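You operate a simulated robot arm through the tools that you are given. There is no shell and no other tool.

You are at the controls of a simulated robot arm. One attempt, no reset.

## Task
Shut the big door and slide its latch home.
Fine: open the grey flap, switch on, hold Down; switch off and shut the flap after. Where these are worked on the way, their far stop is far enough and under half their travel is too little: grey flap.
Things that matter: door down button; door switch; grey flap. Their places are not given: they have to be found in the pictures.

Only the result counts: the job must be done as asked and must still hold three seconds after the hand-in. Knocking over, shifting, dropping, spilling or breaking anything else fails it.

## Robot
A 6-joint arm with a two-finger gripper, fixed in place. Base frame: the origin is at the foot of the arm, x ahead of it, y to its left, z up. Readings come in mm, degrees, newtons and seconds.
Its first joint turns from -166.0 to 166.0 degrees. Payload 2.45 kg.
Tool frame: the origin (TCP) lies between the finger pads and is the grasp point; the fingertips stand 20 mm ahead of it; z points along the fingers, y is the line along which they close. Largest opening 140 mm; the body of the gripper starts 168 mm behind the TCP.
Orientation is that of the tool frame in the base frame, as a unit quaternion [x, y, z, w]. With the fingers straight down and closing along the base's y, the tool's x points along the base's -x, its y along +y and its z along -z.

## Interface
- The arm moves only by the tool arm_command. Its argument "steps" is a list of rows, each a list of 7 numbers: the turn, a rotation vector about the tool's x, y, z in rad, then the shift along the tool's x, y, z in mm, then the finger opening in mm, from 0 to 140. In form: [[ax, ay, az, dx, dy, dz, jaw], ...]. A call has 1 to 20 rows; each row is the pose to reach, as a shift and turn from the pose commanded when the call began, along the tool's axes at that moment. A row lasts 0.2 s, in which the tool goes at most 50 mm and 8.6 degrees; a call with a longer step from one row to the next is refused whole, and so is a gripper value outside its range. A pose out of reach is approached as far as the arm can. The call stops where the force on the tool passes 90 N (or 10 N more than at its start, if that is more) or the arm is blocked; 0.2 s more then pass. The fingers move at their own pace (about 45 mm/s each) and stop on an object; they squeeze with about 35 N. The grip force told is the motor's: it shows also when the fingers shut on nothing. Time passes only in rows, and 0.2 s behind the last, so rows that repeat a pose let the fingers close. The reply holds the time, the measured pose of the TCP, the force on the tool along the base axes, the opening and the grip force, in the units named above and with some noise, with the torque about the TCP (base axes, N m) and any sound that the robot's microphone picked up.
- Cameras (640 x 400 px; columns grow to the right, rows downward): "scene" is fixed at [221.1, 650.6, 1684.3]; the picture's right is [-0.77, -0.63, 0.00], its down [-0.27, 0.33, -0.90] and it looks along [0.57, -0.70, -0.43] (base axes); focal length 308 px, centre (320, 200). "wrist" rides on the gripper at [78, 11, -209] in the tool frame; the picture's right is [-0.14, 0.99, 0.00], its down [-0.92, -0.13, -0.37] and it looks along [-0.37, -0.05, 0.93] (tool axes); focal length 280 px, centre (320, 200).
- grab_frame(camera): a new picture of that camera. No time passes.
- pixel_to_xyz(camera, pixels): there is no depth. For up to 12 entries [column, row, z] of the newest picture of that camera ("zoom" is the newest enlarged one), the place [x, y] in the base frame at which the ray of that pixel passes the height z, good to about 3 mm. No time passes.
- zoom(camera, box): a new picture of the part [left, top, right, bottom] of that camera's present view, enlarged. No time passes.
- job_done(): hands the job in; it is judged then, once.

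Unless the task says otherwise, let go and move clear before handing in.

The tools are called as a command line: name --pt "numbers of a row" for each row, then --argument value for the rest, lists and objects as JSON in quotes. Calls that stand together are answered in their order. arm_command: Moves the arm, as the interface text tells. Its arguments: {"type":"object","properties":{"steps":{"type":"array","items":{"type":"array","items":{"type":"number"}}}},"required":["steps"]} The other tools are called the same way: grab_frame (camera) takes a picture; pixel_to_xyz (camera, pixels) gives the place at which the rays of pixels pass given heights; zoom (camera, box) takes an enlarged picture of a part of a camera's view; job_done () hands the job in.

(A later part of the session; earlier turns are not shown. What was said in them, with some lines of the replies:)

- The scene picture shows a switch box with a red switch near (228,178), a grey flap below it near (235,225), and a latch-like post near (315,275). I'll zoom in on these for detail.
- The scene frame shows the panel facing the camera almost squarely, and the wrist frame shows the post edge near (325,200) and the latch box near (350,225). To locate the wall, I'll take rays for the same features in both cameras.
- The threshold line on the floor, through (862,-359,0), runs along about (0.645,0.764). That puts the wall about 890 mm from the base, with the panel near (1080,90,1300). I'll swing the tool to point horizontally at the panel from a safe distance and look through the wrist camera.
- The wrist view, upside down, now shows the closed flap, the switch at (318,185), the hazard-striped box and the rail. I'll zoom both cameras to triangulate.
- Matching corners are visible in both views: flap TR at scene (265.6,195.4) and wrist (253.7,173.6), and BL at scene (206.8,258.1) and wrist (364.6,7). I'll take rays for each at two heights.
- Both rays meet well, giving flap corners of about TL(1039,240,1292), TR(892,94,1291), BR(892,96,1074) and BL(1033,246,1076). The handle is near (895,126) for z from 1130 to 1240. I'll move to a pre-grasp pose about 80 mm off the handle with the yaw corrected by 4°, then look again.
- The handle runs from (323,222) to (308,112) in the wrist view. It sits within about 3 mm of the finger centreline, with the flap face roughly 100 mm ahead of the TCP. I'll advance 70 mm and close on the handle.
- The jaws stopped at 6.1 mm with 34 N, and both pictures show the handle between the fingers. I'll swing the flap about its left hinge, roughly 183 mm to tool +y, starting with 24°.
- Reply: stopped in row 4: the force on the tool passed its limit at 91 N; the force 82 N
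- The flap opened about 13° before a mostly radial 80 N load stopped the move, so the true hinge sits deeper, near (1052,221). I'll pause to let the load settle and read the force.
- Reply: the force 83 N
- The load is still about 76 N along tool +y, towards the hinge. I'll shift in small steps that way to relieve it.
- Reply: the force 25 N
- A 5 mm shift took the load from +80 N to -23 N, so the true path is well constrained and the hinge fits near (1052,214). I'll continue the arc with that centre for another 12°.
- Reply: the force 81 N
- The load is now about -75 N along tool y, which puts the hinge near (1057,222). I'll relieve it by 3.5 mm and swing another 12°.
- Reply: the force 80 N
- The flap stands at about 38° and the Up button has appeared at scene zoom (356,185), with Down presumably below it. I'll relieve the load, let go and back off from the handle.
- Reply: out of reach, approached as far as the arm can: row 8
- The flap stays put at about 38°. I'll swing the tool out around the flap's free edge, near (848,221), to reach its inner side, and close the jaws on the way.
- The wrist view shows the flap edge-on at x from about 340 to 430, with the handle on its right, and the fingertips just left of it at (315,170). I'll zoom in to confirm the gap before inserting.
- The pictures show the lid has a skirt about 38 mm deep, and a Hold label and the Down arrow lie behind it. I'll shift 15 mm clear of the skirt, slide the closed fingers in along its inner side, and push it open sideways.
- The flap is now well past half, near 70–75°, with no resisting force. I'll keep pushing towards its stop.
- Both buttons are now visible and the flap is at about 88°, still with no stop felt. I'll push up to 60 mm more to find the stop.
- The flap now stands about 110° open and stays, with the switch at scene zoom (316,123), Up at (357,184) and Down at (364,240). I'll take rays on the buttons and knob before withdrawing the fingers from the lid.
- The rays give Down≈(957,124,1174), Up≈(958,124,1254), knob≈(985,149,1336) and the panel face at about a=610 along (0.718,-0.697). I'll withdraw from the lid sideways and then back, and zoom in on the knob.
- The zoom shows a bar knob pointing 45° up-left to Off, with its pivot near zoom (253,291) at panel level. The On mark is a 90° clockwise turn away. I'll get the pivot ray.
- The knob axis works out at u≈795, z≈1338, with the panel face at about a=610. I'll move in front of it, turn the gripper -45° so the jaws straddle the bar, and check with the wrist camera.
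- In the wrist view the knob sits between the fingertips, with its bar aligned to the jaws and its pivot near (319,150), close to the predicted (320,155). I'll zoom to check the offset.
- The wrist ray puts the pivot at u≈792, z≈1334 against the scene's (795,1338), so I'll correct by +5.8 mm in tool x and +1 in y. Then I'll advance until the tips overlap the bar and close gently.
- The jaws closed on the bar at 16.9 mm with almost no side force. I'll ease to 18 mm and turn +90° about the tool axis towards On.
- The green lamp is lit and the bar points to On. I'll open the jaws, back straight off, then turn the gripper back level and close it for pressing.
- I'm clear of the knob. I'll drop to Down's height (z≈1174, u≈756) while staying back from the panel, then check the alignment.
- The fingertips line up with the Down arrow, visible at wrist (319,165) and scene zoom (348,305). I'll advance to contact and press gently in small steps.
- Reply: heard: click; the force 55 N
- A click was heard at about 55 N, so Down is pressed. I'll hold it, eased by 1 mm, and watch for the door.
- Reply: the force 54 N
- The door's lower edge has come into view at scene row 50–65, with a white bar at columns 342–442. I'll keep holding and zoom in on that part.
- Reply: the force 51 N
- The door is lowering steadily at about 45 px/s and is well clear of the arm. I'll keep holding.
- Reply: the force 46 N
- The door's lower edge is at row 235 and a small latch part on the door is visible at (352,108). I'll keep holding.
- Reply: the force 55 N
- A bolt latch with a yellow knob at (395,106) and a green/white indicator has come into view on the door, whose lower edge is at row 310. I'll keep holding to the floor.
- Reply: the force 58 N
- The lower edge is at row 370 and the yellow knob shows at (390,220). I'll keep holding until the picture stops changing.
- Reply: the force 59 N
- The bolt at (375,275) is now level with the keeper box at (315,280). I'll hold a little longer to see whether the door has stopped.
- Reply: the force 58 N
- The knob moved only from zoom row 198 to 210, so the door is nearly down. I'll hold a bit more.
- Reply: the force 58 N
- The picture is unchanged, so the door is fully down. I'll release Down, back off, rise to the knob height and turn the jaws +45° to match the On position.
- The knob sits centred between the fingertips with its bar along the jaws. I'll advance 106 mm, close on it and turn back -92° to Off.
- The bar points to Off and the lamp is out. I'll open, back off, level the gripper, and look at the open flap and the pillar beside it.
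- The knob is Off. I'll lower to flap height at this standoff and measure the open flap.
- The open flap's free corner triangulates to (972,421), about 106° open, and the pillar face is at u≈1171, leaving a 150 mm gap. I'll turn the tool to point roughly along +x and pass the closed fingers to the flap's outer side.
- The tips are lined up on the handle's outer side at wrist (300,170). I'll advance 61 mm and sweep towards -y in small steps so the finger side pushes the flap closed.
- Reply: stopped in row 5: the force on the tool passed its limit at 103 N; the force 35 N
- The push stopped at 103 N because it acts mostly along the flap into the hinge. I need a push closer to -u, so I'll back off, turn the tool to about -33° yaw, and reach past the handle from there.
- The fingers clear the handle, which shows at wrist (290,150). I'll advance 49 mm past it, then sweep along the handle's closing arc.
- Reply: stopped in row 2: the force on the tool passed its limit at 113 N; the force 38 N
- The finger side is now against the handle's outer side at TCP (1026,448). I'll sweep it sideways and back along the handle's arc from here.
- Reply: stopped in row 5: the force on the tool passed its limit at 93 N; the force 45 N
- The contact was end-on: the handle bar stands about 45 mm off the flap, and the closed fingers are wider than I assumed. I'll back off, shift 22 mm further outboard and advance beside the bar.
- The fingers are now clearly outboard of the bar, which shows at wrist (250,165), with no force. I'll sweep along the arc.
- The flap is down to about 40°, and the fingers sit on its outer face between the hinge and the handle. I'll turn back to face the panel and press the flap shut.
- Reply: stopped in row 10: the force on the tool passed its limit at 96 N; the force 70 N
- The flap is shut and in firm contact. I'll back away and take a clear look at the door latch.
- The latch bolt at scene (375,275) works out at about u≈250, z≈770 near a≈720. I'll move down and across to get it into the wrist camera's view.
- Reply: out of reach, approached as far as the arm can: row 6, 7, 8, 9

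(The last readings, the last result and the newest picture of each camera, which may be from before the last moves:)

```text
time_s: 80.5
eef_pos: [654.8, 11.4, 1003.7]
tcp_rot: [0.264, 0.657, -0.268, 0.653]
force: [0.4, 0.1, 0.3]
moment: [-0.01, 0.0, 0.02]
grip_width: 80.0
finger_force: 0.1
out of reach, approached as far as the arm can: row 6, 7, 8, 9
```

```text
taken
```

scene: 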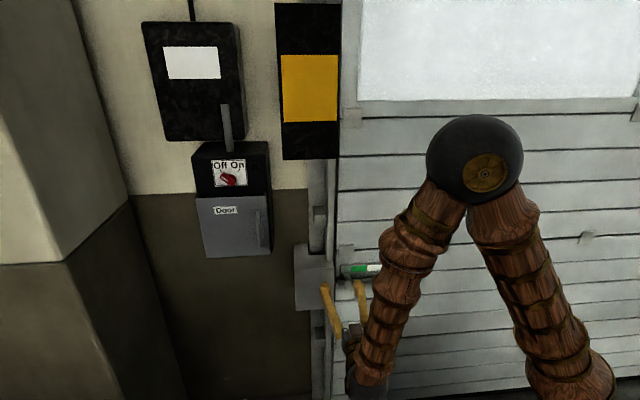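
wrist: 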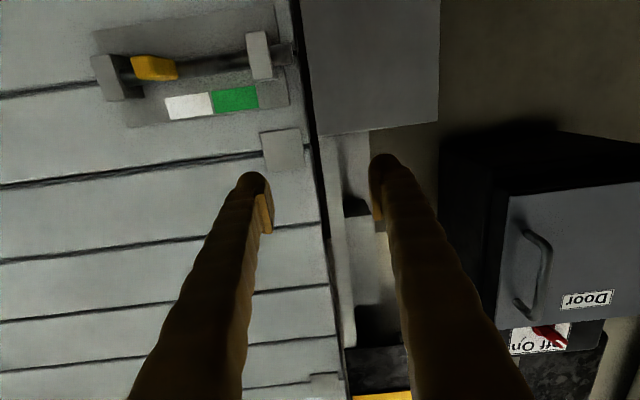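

The wrist view shows the bolt clearly: the yellow knob is at (155,68) by the far bracket, and the keeper box lies beyond the near bracket at (260,55). I'll zoom in and take rays.

zoom --camera "wrist" --box '[70, 0, 330, 180]'

zoom --camera "scene" --box '[290, 230, 410, 330]'

pixel_to_xyz --camera "wrist" --pixels '[[155, 68, 800], [155, 68, 750], [112, 78, 800], [112, 78, 750], [259, 55, 800], [259, 55, 750], [316, 134, 850], [316, 134, 800], [439, 122, 850], [439, 122, 800]]'

pixel_to_xyz --camera "scene" --pixels '[[378.2, 286.6, 800], [378.2, 286.6, 750], [334, 264, 900], [334, 264, 850], [297, 265, 900], [297, 265, 850]]'

```text
2.22 times, centred on (200, 90) of wrist
```

zoom: 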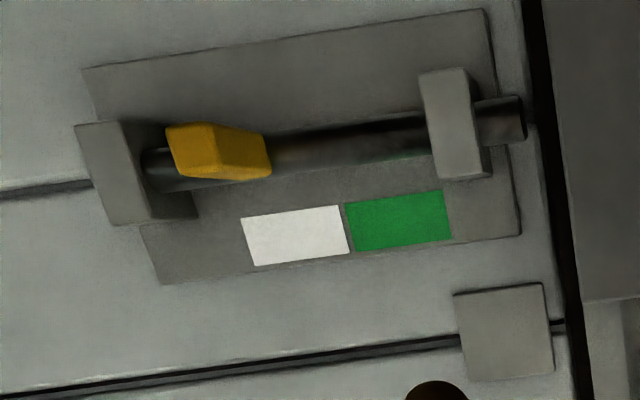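

```text
4.00 times, centred on (350, 280) of scene
```

zoom: 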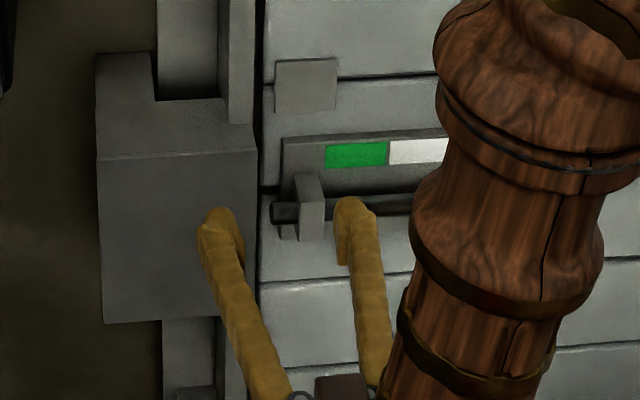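

```text
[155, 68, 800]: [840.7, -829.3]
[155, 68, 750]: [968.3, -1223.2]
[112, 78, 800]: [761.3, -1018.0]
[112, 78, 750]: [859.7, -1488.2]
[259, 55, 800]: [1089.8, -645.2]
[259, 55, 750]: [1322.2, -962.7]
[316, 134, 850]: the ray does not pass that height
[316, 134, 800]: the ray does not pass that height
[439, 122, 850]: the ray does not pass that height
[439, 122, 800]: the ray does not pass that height
```

```text
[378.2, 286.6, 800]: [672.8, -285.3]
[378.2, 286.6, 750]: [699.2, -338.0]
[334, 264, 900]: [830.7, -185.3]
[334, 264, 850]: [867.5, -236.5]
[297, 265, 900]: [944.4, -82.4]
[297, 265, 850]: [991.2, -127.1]
```

The rays put the knob's front at u≈291, a≈585, z≈880, the near bracket at u≈403 and the keeper from u≈463. The wrist is near its inner reach limit, so I'll pitch the tool about 55° downward, with the jaws still closing along the bolt, and move in front of and above the knob.

arm_command --pt "0 0.137 0 -5 -20 10 70" --pt "0 0.274 0 -5 -45 20 70" --pt "0 0.411 0 0 -70 30 70" --pt "0 0.548 0 5 -95 38 70" --pt "0 0.685 0 10 -120 45 70" --pt "0 0.822 0 17 -147 52 70" --pt "0 0.96 0 23.7 -173.6 58 70" --pt "0 0.96 0 23.7 -173.6 58 70"

grab_frame --camera "wrist"

grab_frame --camera "scene"

```text
time_s: 82.3
eef_pos: [576.4, -158.0, 980.9]
tcp_rot: [0.358, 0.883, -0.111, 0.281]
force: [-0.2, 0.5, 0.0]
moment: [-0.02, 0.03, 0.0]
grip_width: 70.1
finger_force: 0.0
out of reach, approached as far as the arm can: row 1, 2, 3
```

```text
taken
```

wrist: 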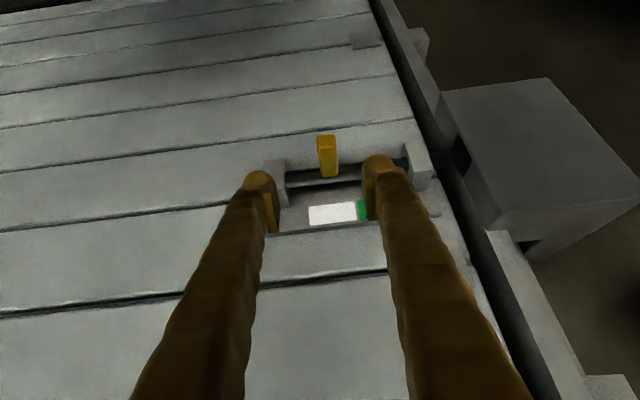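

```text
taken
```

scene: 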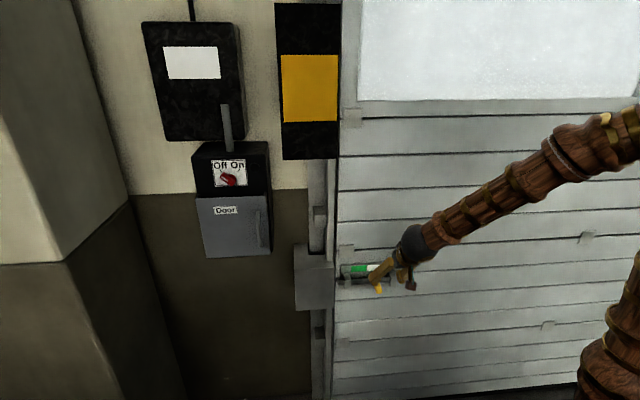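

The view is now good: the knob is at wrist (327,155) between the fingers, the near bracket at (415,165), and the keeper with its slot on the right. I'll zoom in for an accurate fix.

zoom --camera "wrist" --box '[240, 90, 480, 250]'

zoom --camera "scene" --box '[320, 240, 430, 310]'

pixel_to_xyz --camera "wrist" --pixels '[[327, 138, 880], [327, 138, 860], [330, 176, 880], [330, 176, 860], [419, 165, 900], [419, 165, 880]]'

```text
2.50 times, centred on (360, 170) of wrist
```

zoom: 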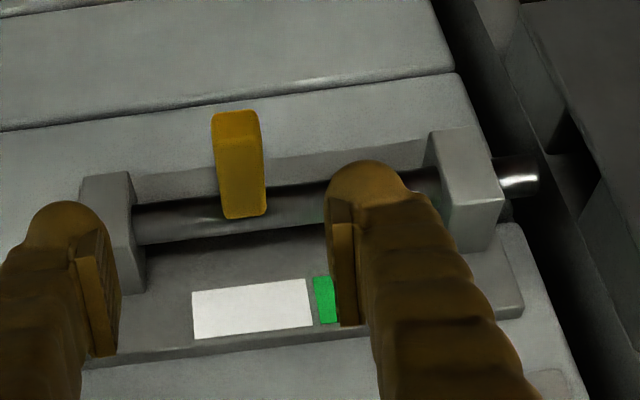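

```text
5.71 times, centred on (375, 275) of scene
```

zoom: 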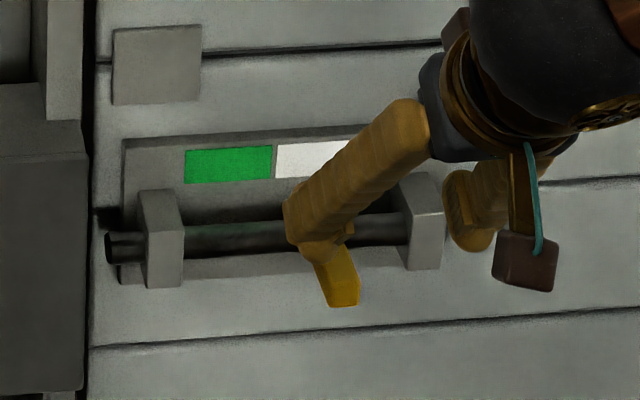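

```text
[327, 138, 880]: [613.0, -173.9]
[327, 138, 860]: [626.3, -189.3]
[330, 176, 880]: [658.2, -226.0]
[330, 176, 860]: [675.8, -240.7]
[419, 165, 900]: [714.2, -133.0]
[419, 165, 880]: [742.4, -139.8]
```

The knob stub is at u≈299, projecting from the bolt (a≈628) out to a≈562 at z≈883, with brackets at u≈248 and u≈400 whose fronts are at a≈606. I'll close the jaws and lower them just outboard of the knob, so nothing gets caught between knob and bracket.

arm_command --pt "0 0 0 4 -10 0 50" --pt "0 0 0 8 -20 0 30" --pt "0 0 0 12.6 -30.3 0 10" --pt "0 0 0 12.6 -30.3 10 0" --pt "0 0 0 12.6 -30.3 25 0" --pt "0 0 0 12.6 -30.3 45 0" --pt "0 0 0 12.6 -30.3 60 0" --pt "0 0 0 12.6 -30.3 60 0"

zoom --camera "wrist" --box '[220, 70, 460, 230]'

zoom --camera "scene" --box '[320, 240, 430, 310]'

```text
time_s: 84.1
eef_pos: [575.3, -194.7, 922.5]
tcp_rot: [0.359, 0.883, -0.113, 0.28]
force: [0.1, 0.9, -0.7]
moment: [-0.03, 0.02, 0.02]
grip_width: 0.0
finger_force: 29.4
```

```text
2.50 times, centred on (340, 150) of wrist
```

zoom: 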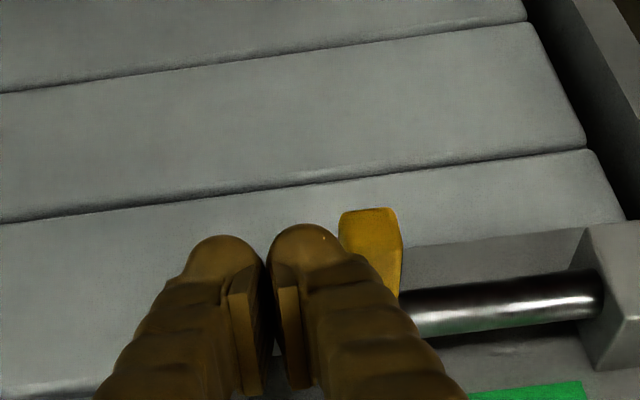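

```text
5.71 times, centred on (375, 275) of scene
```

zoom: 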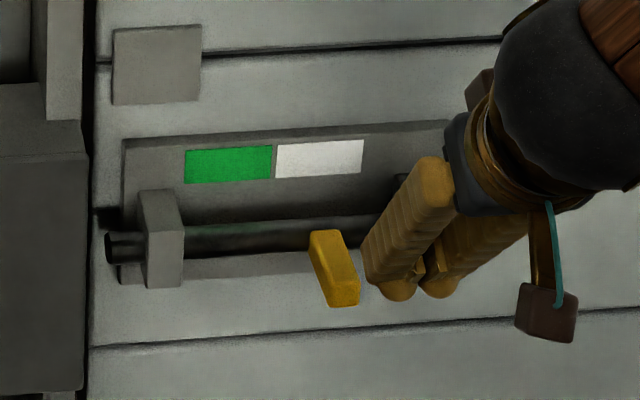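

The closed fingertips are just outboard of the knob's free end, at wrist zoom (300,245) and scene zoom (400,290). I'll advance 38 mm alongside it, then push towards the keeper in small steps.

arm_command --pt "0 0 0 0 0 15 0" --pt "0 0 0 0 0 30 0" --pt "0 0 0 0 0 38 0" --pt "0 0 0 0 6 38 0" --pt "0 0 0 0 12 38 0" --pt "0 0 0 0 18 38 0" --pt "0 0 0 0 24 38 0" --pt "0 0 0 0 30 38 0"

zoom --camera "wrist" --box '[220, 70, 460, 230]'

zoom --camera "scene" --box '[320, 240, 430, 310]'

```text
time_s: 85.9
eef_pos: [610.9, -189.7, 892.7]
tcp_rot: [0.36, 0.883, -0.113, 0.281]
force: [-1.2, -0.8, -0.5]
moment: [-0.05, 0.01, 0.01]
grip_width: 0.1
finger_force: 29.4
```

```text
2.50 times, centred on (340, 150) of wrist
```

zoom: 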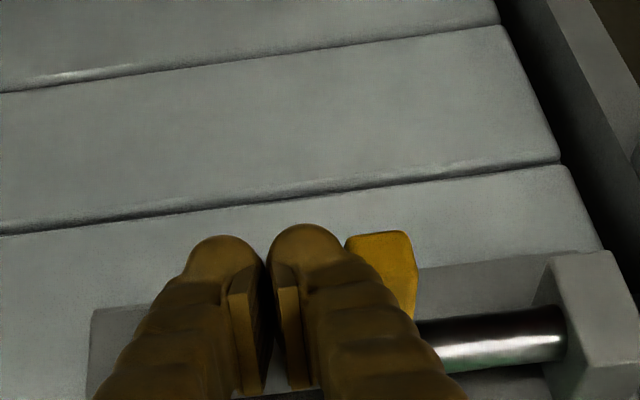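

```text
5.71 times, centred on (375, 275) of scene
```

zoom: 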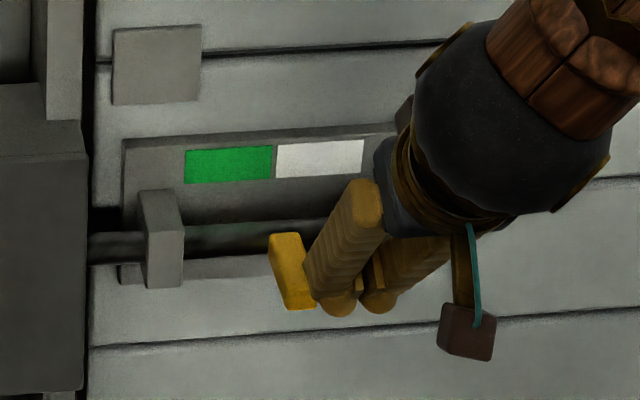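

The knob has moved and the bolt's end now reaches the keeper's edge at scene zoom (95,247). I'll keep pushing in small steps to the stop.

arm_command --pt "0 0 0 0 6 0 0" --pt "0 0 0 0 12 0 0" --pt "0 0 0 0 18 0 0" --pt "0 0 0 0 24 0 0" --pt "0 0 0 0 30 0 0" --pt "0 0 0 0 36 0 0" --pt "0 0 0 0 42 0 0" --pt "0 0 0 0 47 0 0" --pt "0 0 0 0 51 0 0" --pt "0 0 0 0 55 0 0" --pt "0 0 0 0 58 0 0" --pt "0 0 0 0 61 0 0"

zoom --camera "wrist" --box '[220, 70, 460, 230]'

zoom --camera "scene" --box '[320, 240, 430, 310]'

```text
time_s: 87.5
eef_pos: [635.2, -168.0, 891.3]
tcp_rot: [0.364, 0.881, -0.119, 0.278]
force: [-4.8, -4.7, -2.3]
moment: [-0.02, 0.03, 0.07]
grip_width: 0.0
finger_force: 29.2
stopped in row 8: the force on the tool passed its limit at 106 N (the readings are from after the stop); the commanded pose is now the measured one
```

```text
2.50 times, centred on (340, 150) of wrist
```

zoom: 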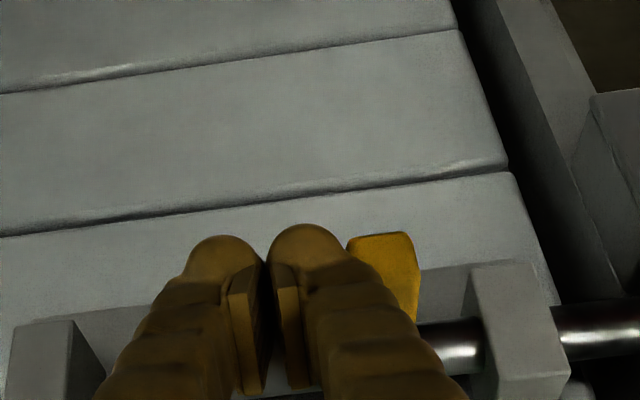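

```text
5.71 times, centred on (375, 275) of scene
```

zoom: 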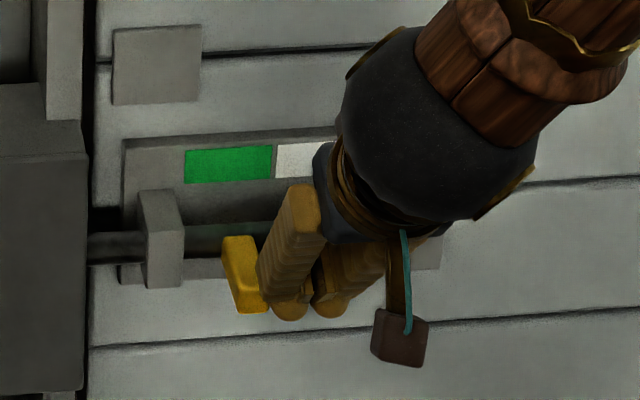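

The push stopped at 106 N with the knob now under the green field, at scene zoom (240,270), where it began under the white one. The bolt has passed well into the keeper. I'll ease off sideways, withdraw, and check the final position.

arm_command --pt "0 0 0 0 -8 0 0" --pt "0 0 0 0 -12 0 0" --pt "0 0 0 0 -12 -30 0" --pt "0 0 0 0 -12 -65 0" --pt "0 0 0 0 -12 -100 0" --pt "0 0 0 0 -12 -130 0" --pt "0 0 0 0 -12 -130 0"

zoom --camera "wrist" --box '[200, 60, 560, 300]'

zoom --camera "scene" --box '[290, 230, 430, 320]'

grab_frame --camera "scene"

```text
time_s: 89.1
eef_pos: [573.5, -120.9, 997.0]
tcp_rot: [0.363, 0.882, -0.118, 0.278]
force: [0.8, 0.2, -0.4]
moment: [-0.02, -0.01, 0.03]
grip_width: 0.0
finger_force: 29.0
```

```text
1.67 times, centred on (380, 180) of wrist
```

zoom: 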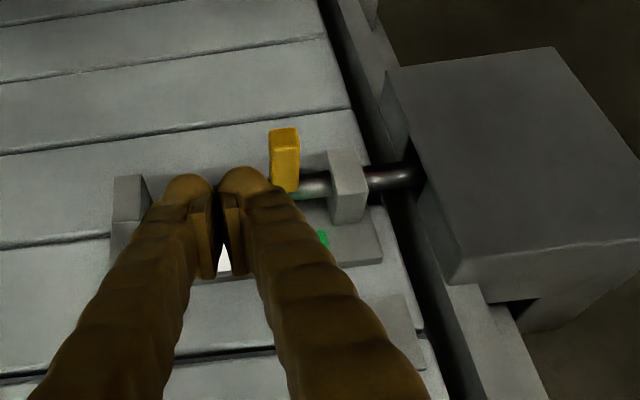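

```text
4.44 times, centred on (360, 275) of scene
```

zoom: 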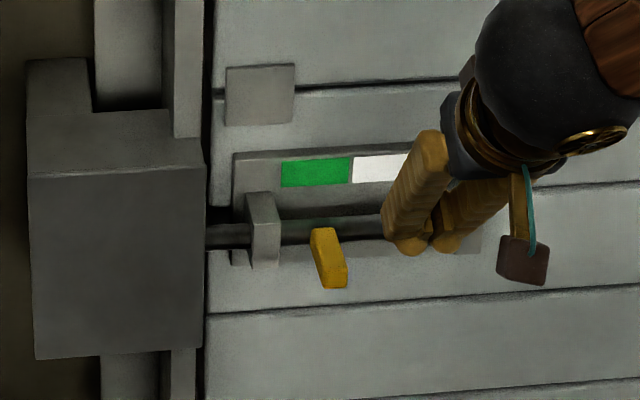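

```text
taken
```

scene: 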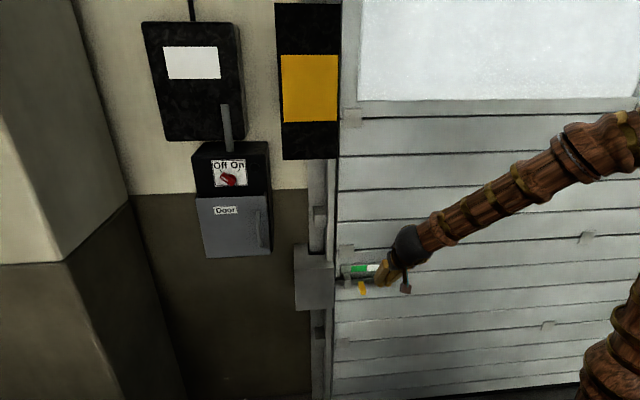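

The bolt is visibly inside the keeper's slot at wrist zoom (415,175), and the knob stayed at scene (361.5,287) after release. I'll push once more to confirm this is the real stop.

arm_command --pt "0 0 0 0 0 40 0" --pt "0 0 0 0 0 80 0" --pt "0 0 0 0 0 115 0" --pt "0 0 0 0 0 134 0" --pt "0 0 0 0 5 134 0" --pt "0 0 0 0 9 134 0" --pt "0 0 0 0 12 134 0" --pt "0 0 0 0 14 134 0" --pt "0 0 0 0 16 134 0" --pt "0 0 0 0 18 134 0" --pt "0 0 0 0 20 134 0" --pt "0 0 0 0 22 134 0"

zoom --camera "scene" --box '[290, 230, 430, 320]'

```text
time_s: 91.3
eef_pos: [637.4, -171.5, 888.2]
tcp_rot: [0.366, 0.88, -0.121, 0.277]
force: [-5.4, -3.6, -2.0]
moment: [-0.03, -0.01, 0.07]
grip_width: 0.0
finger_force: 29.3
stopped in row 10: the force on the tool passed its limit at 96 N (the readings are from after the stop); the commanded pose is now the measured one
```

```text
4.44 times, centred on (360, 275) of scene
```

zoom: 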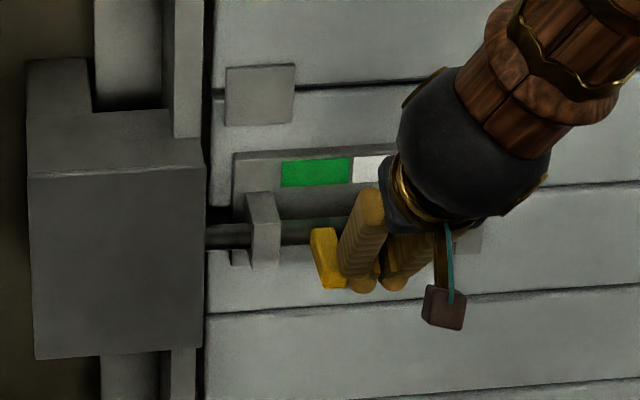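

The second push stopped at the same place, at 96 N with the knob unmoved, so the bolt is fully home. I'll withdraw well clear and check everything before handing in.

arm_command --pt "0 0 0 0 -8 0 0" --pt "0 0 0 0 -14 0 0" --pt "0 0 0 0 -14 -35 0" --pt "0 0 0 0 -14 -75 0" --pt "0 0 0 0 -14 -115 0" --pt "0 0 0 0 -14 -155 0" --pt "0 0 0 0 -14 -195 0" --pt "0 0 0 0 -14 -235 0" --pt "0 0 0 0 -14 -260 0" --pt "0 0 0 0 -14 -260 0"

grab_frame --camera "scene"

zoom --camera "scene" --box '[290, 230, 430, 320]'

zoom --camera "scene" --box '[170, 130, 310, 270]'

grab_frame --camera "wrist"

```text
time_s: 93.5
eef_pos: [523.2, -71.3, 1100.4]
tcp_rot: [0.366, 0.88, -0.121, 0.278]
force: [-0.5, 0.1, -0.6]
moment: [0.02, 0.03, 0.01]
grip_width: 0.2
finger_force: 29.0
```

```text
taken
```

scene: 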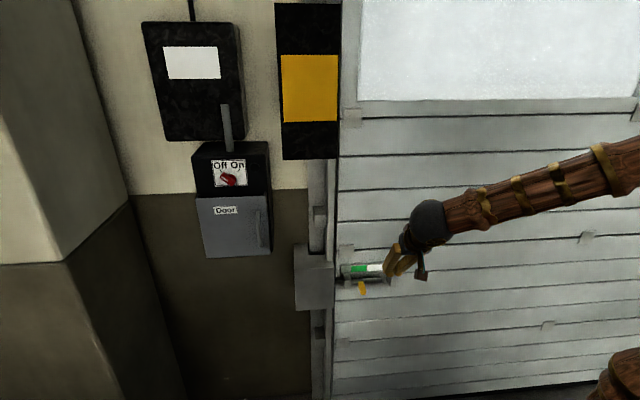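

```text
4.44 times, centred on (360, 275) of scene
```

zoom: 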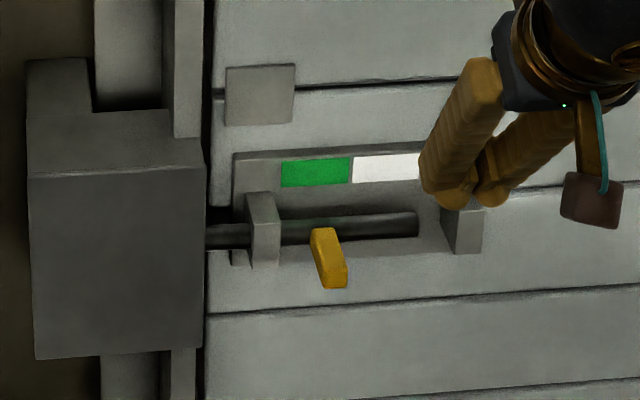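

```text
2.86 times, centred on (240, 200) of scene
```

zoom: 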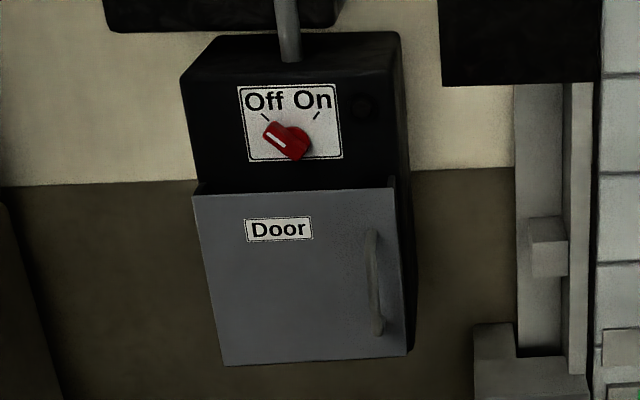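

```text
taken
```

wrist: 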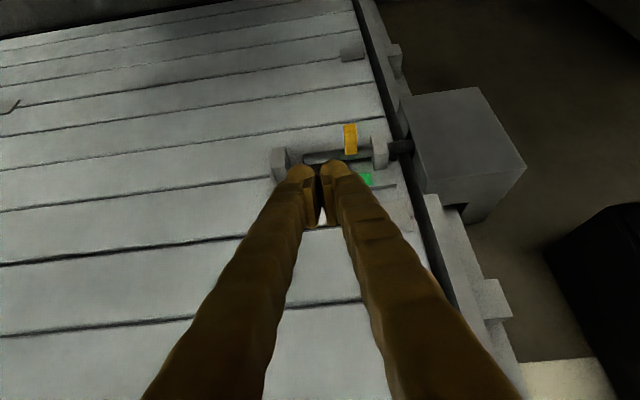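

The final pictures show the door down, the bolt in the keeper with the knob under green, the switch at Off with its lamp out, and the flap corners back at their starting pixels. The arm is clear, so I'm handing the job in.

job_done

```text
The job is handed in.
```

The big door is shut and its latch is slid home. I handed the job in with the arm clear of everything; no verdict has come back yet.

- **Door:** I held Down until the picture stopped changing, then for about two more seconds. The lower edge is at the floor.
- **Latch:** The bolt is inside the keeper and its knob sits under the green field. A second push stopped at the same place, so it is at its stop.
- **Switch:** It is back at Off and the green lamp is out.
- **Grey flap:** I opened it to a little over 100°, then pressed it shut. Its corners are back at the same pixels as at the start.

While I worked the flap and the latch, the force limit stopped the arm several times, at about 90–113 N. I saw no damage or shifted parts in the pictures afterwards.
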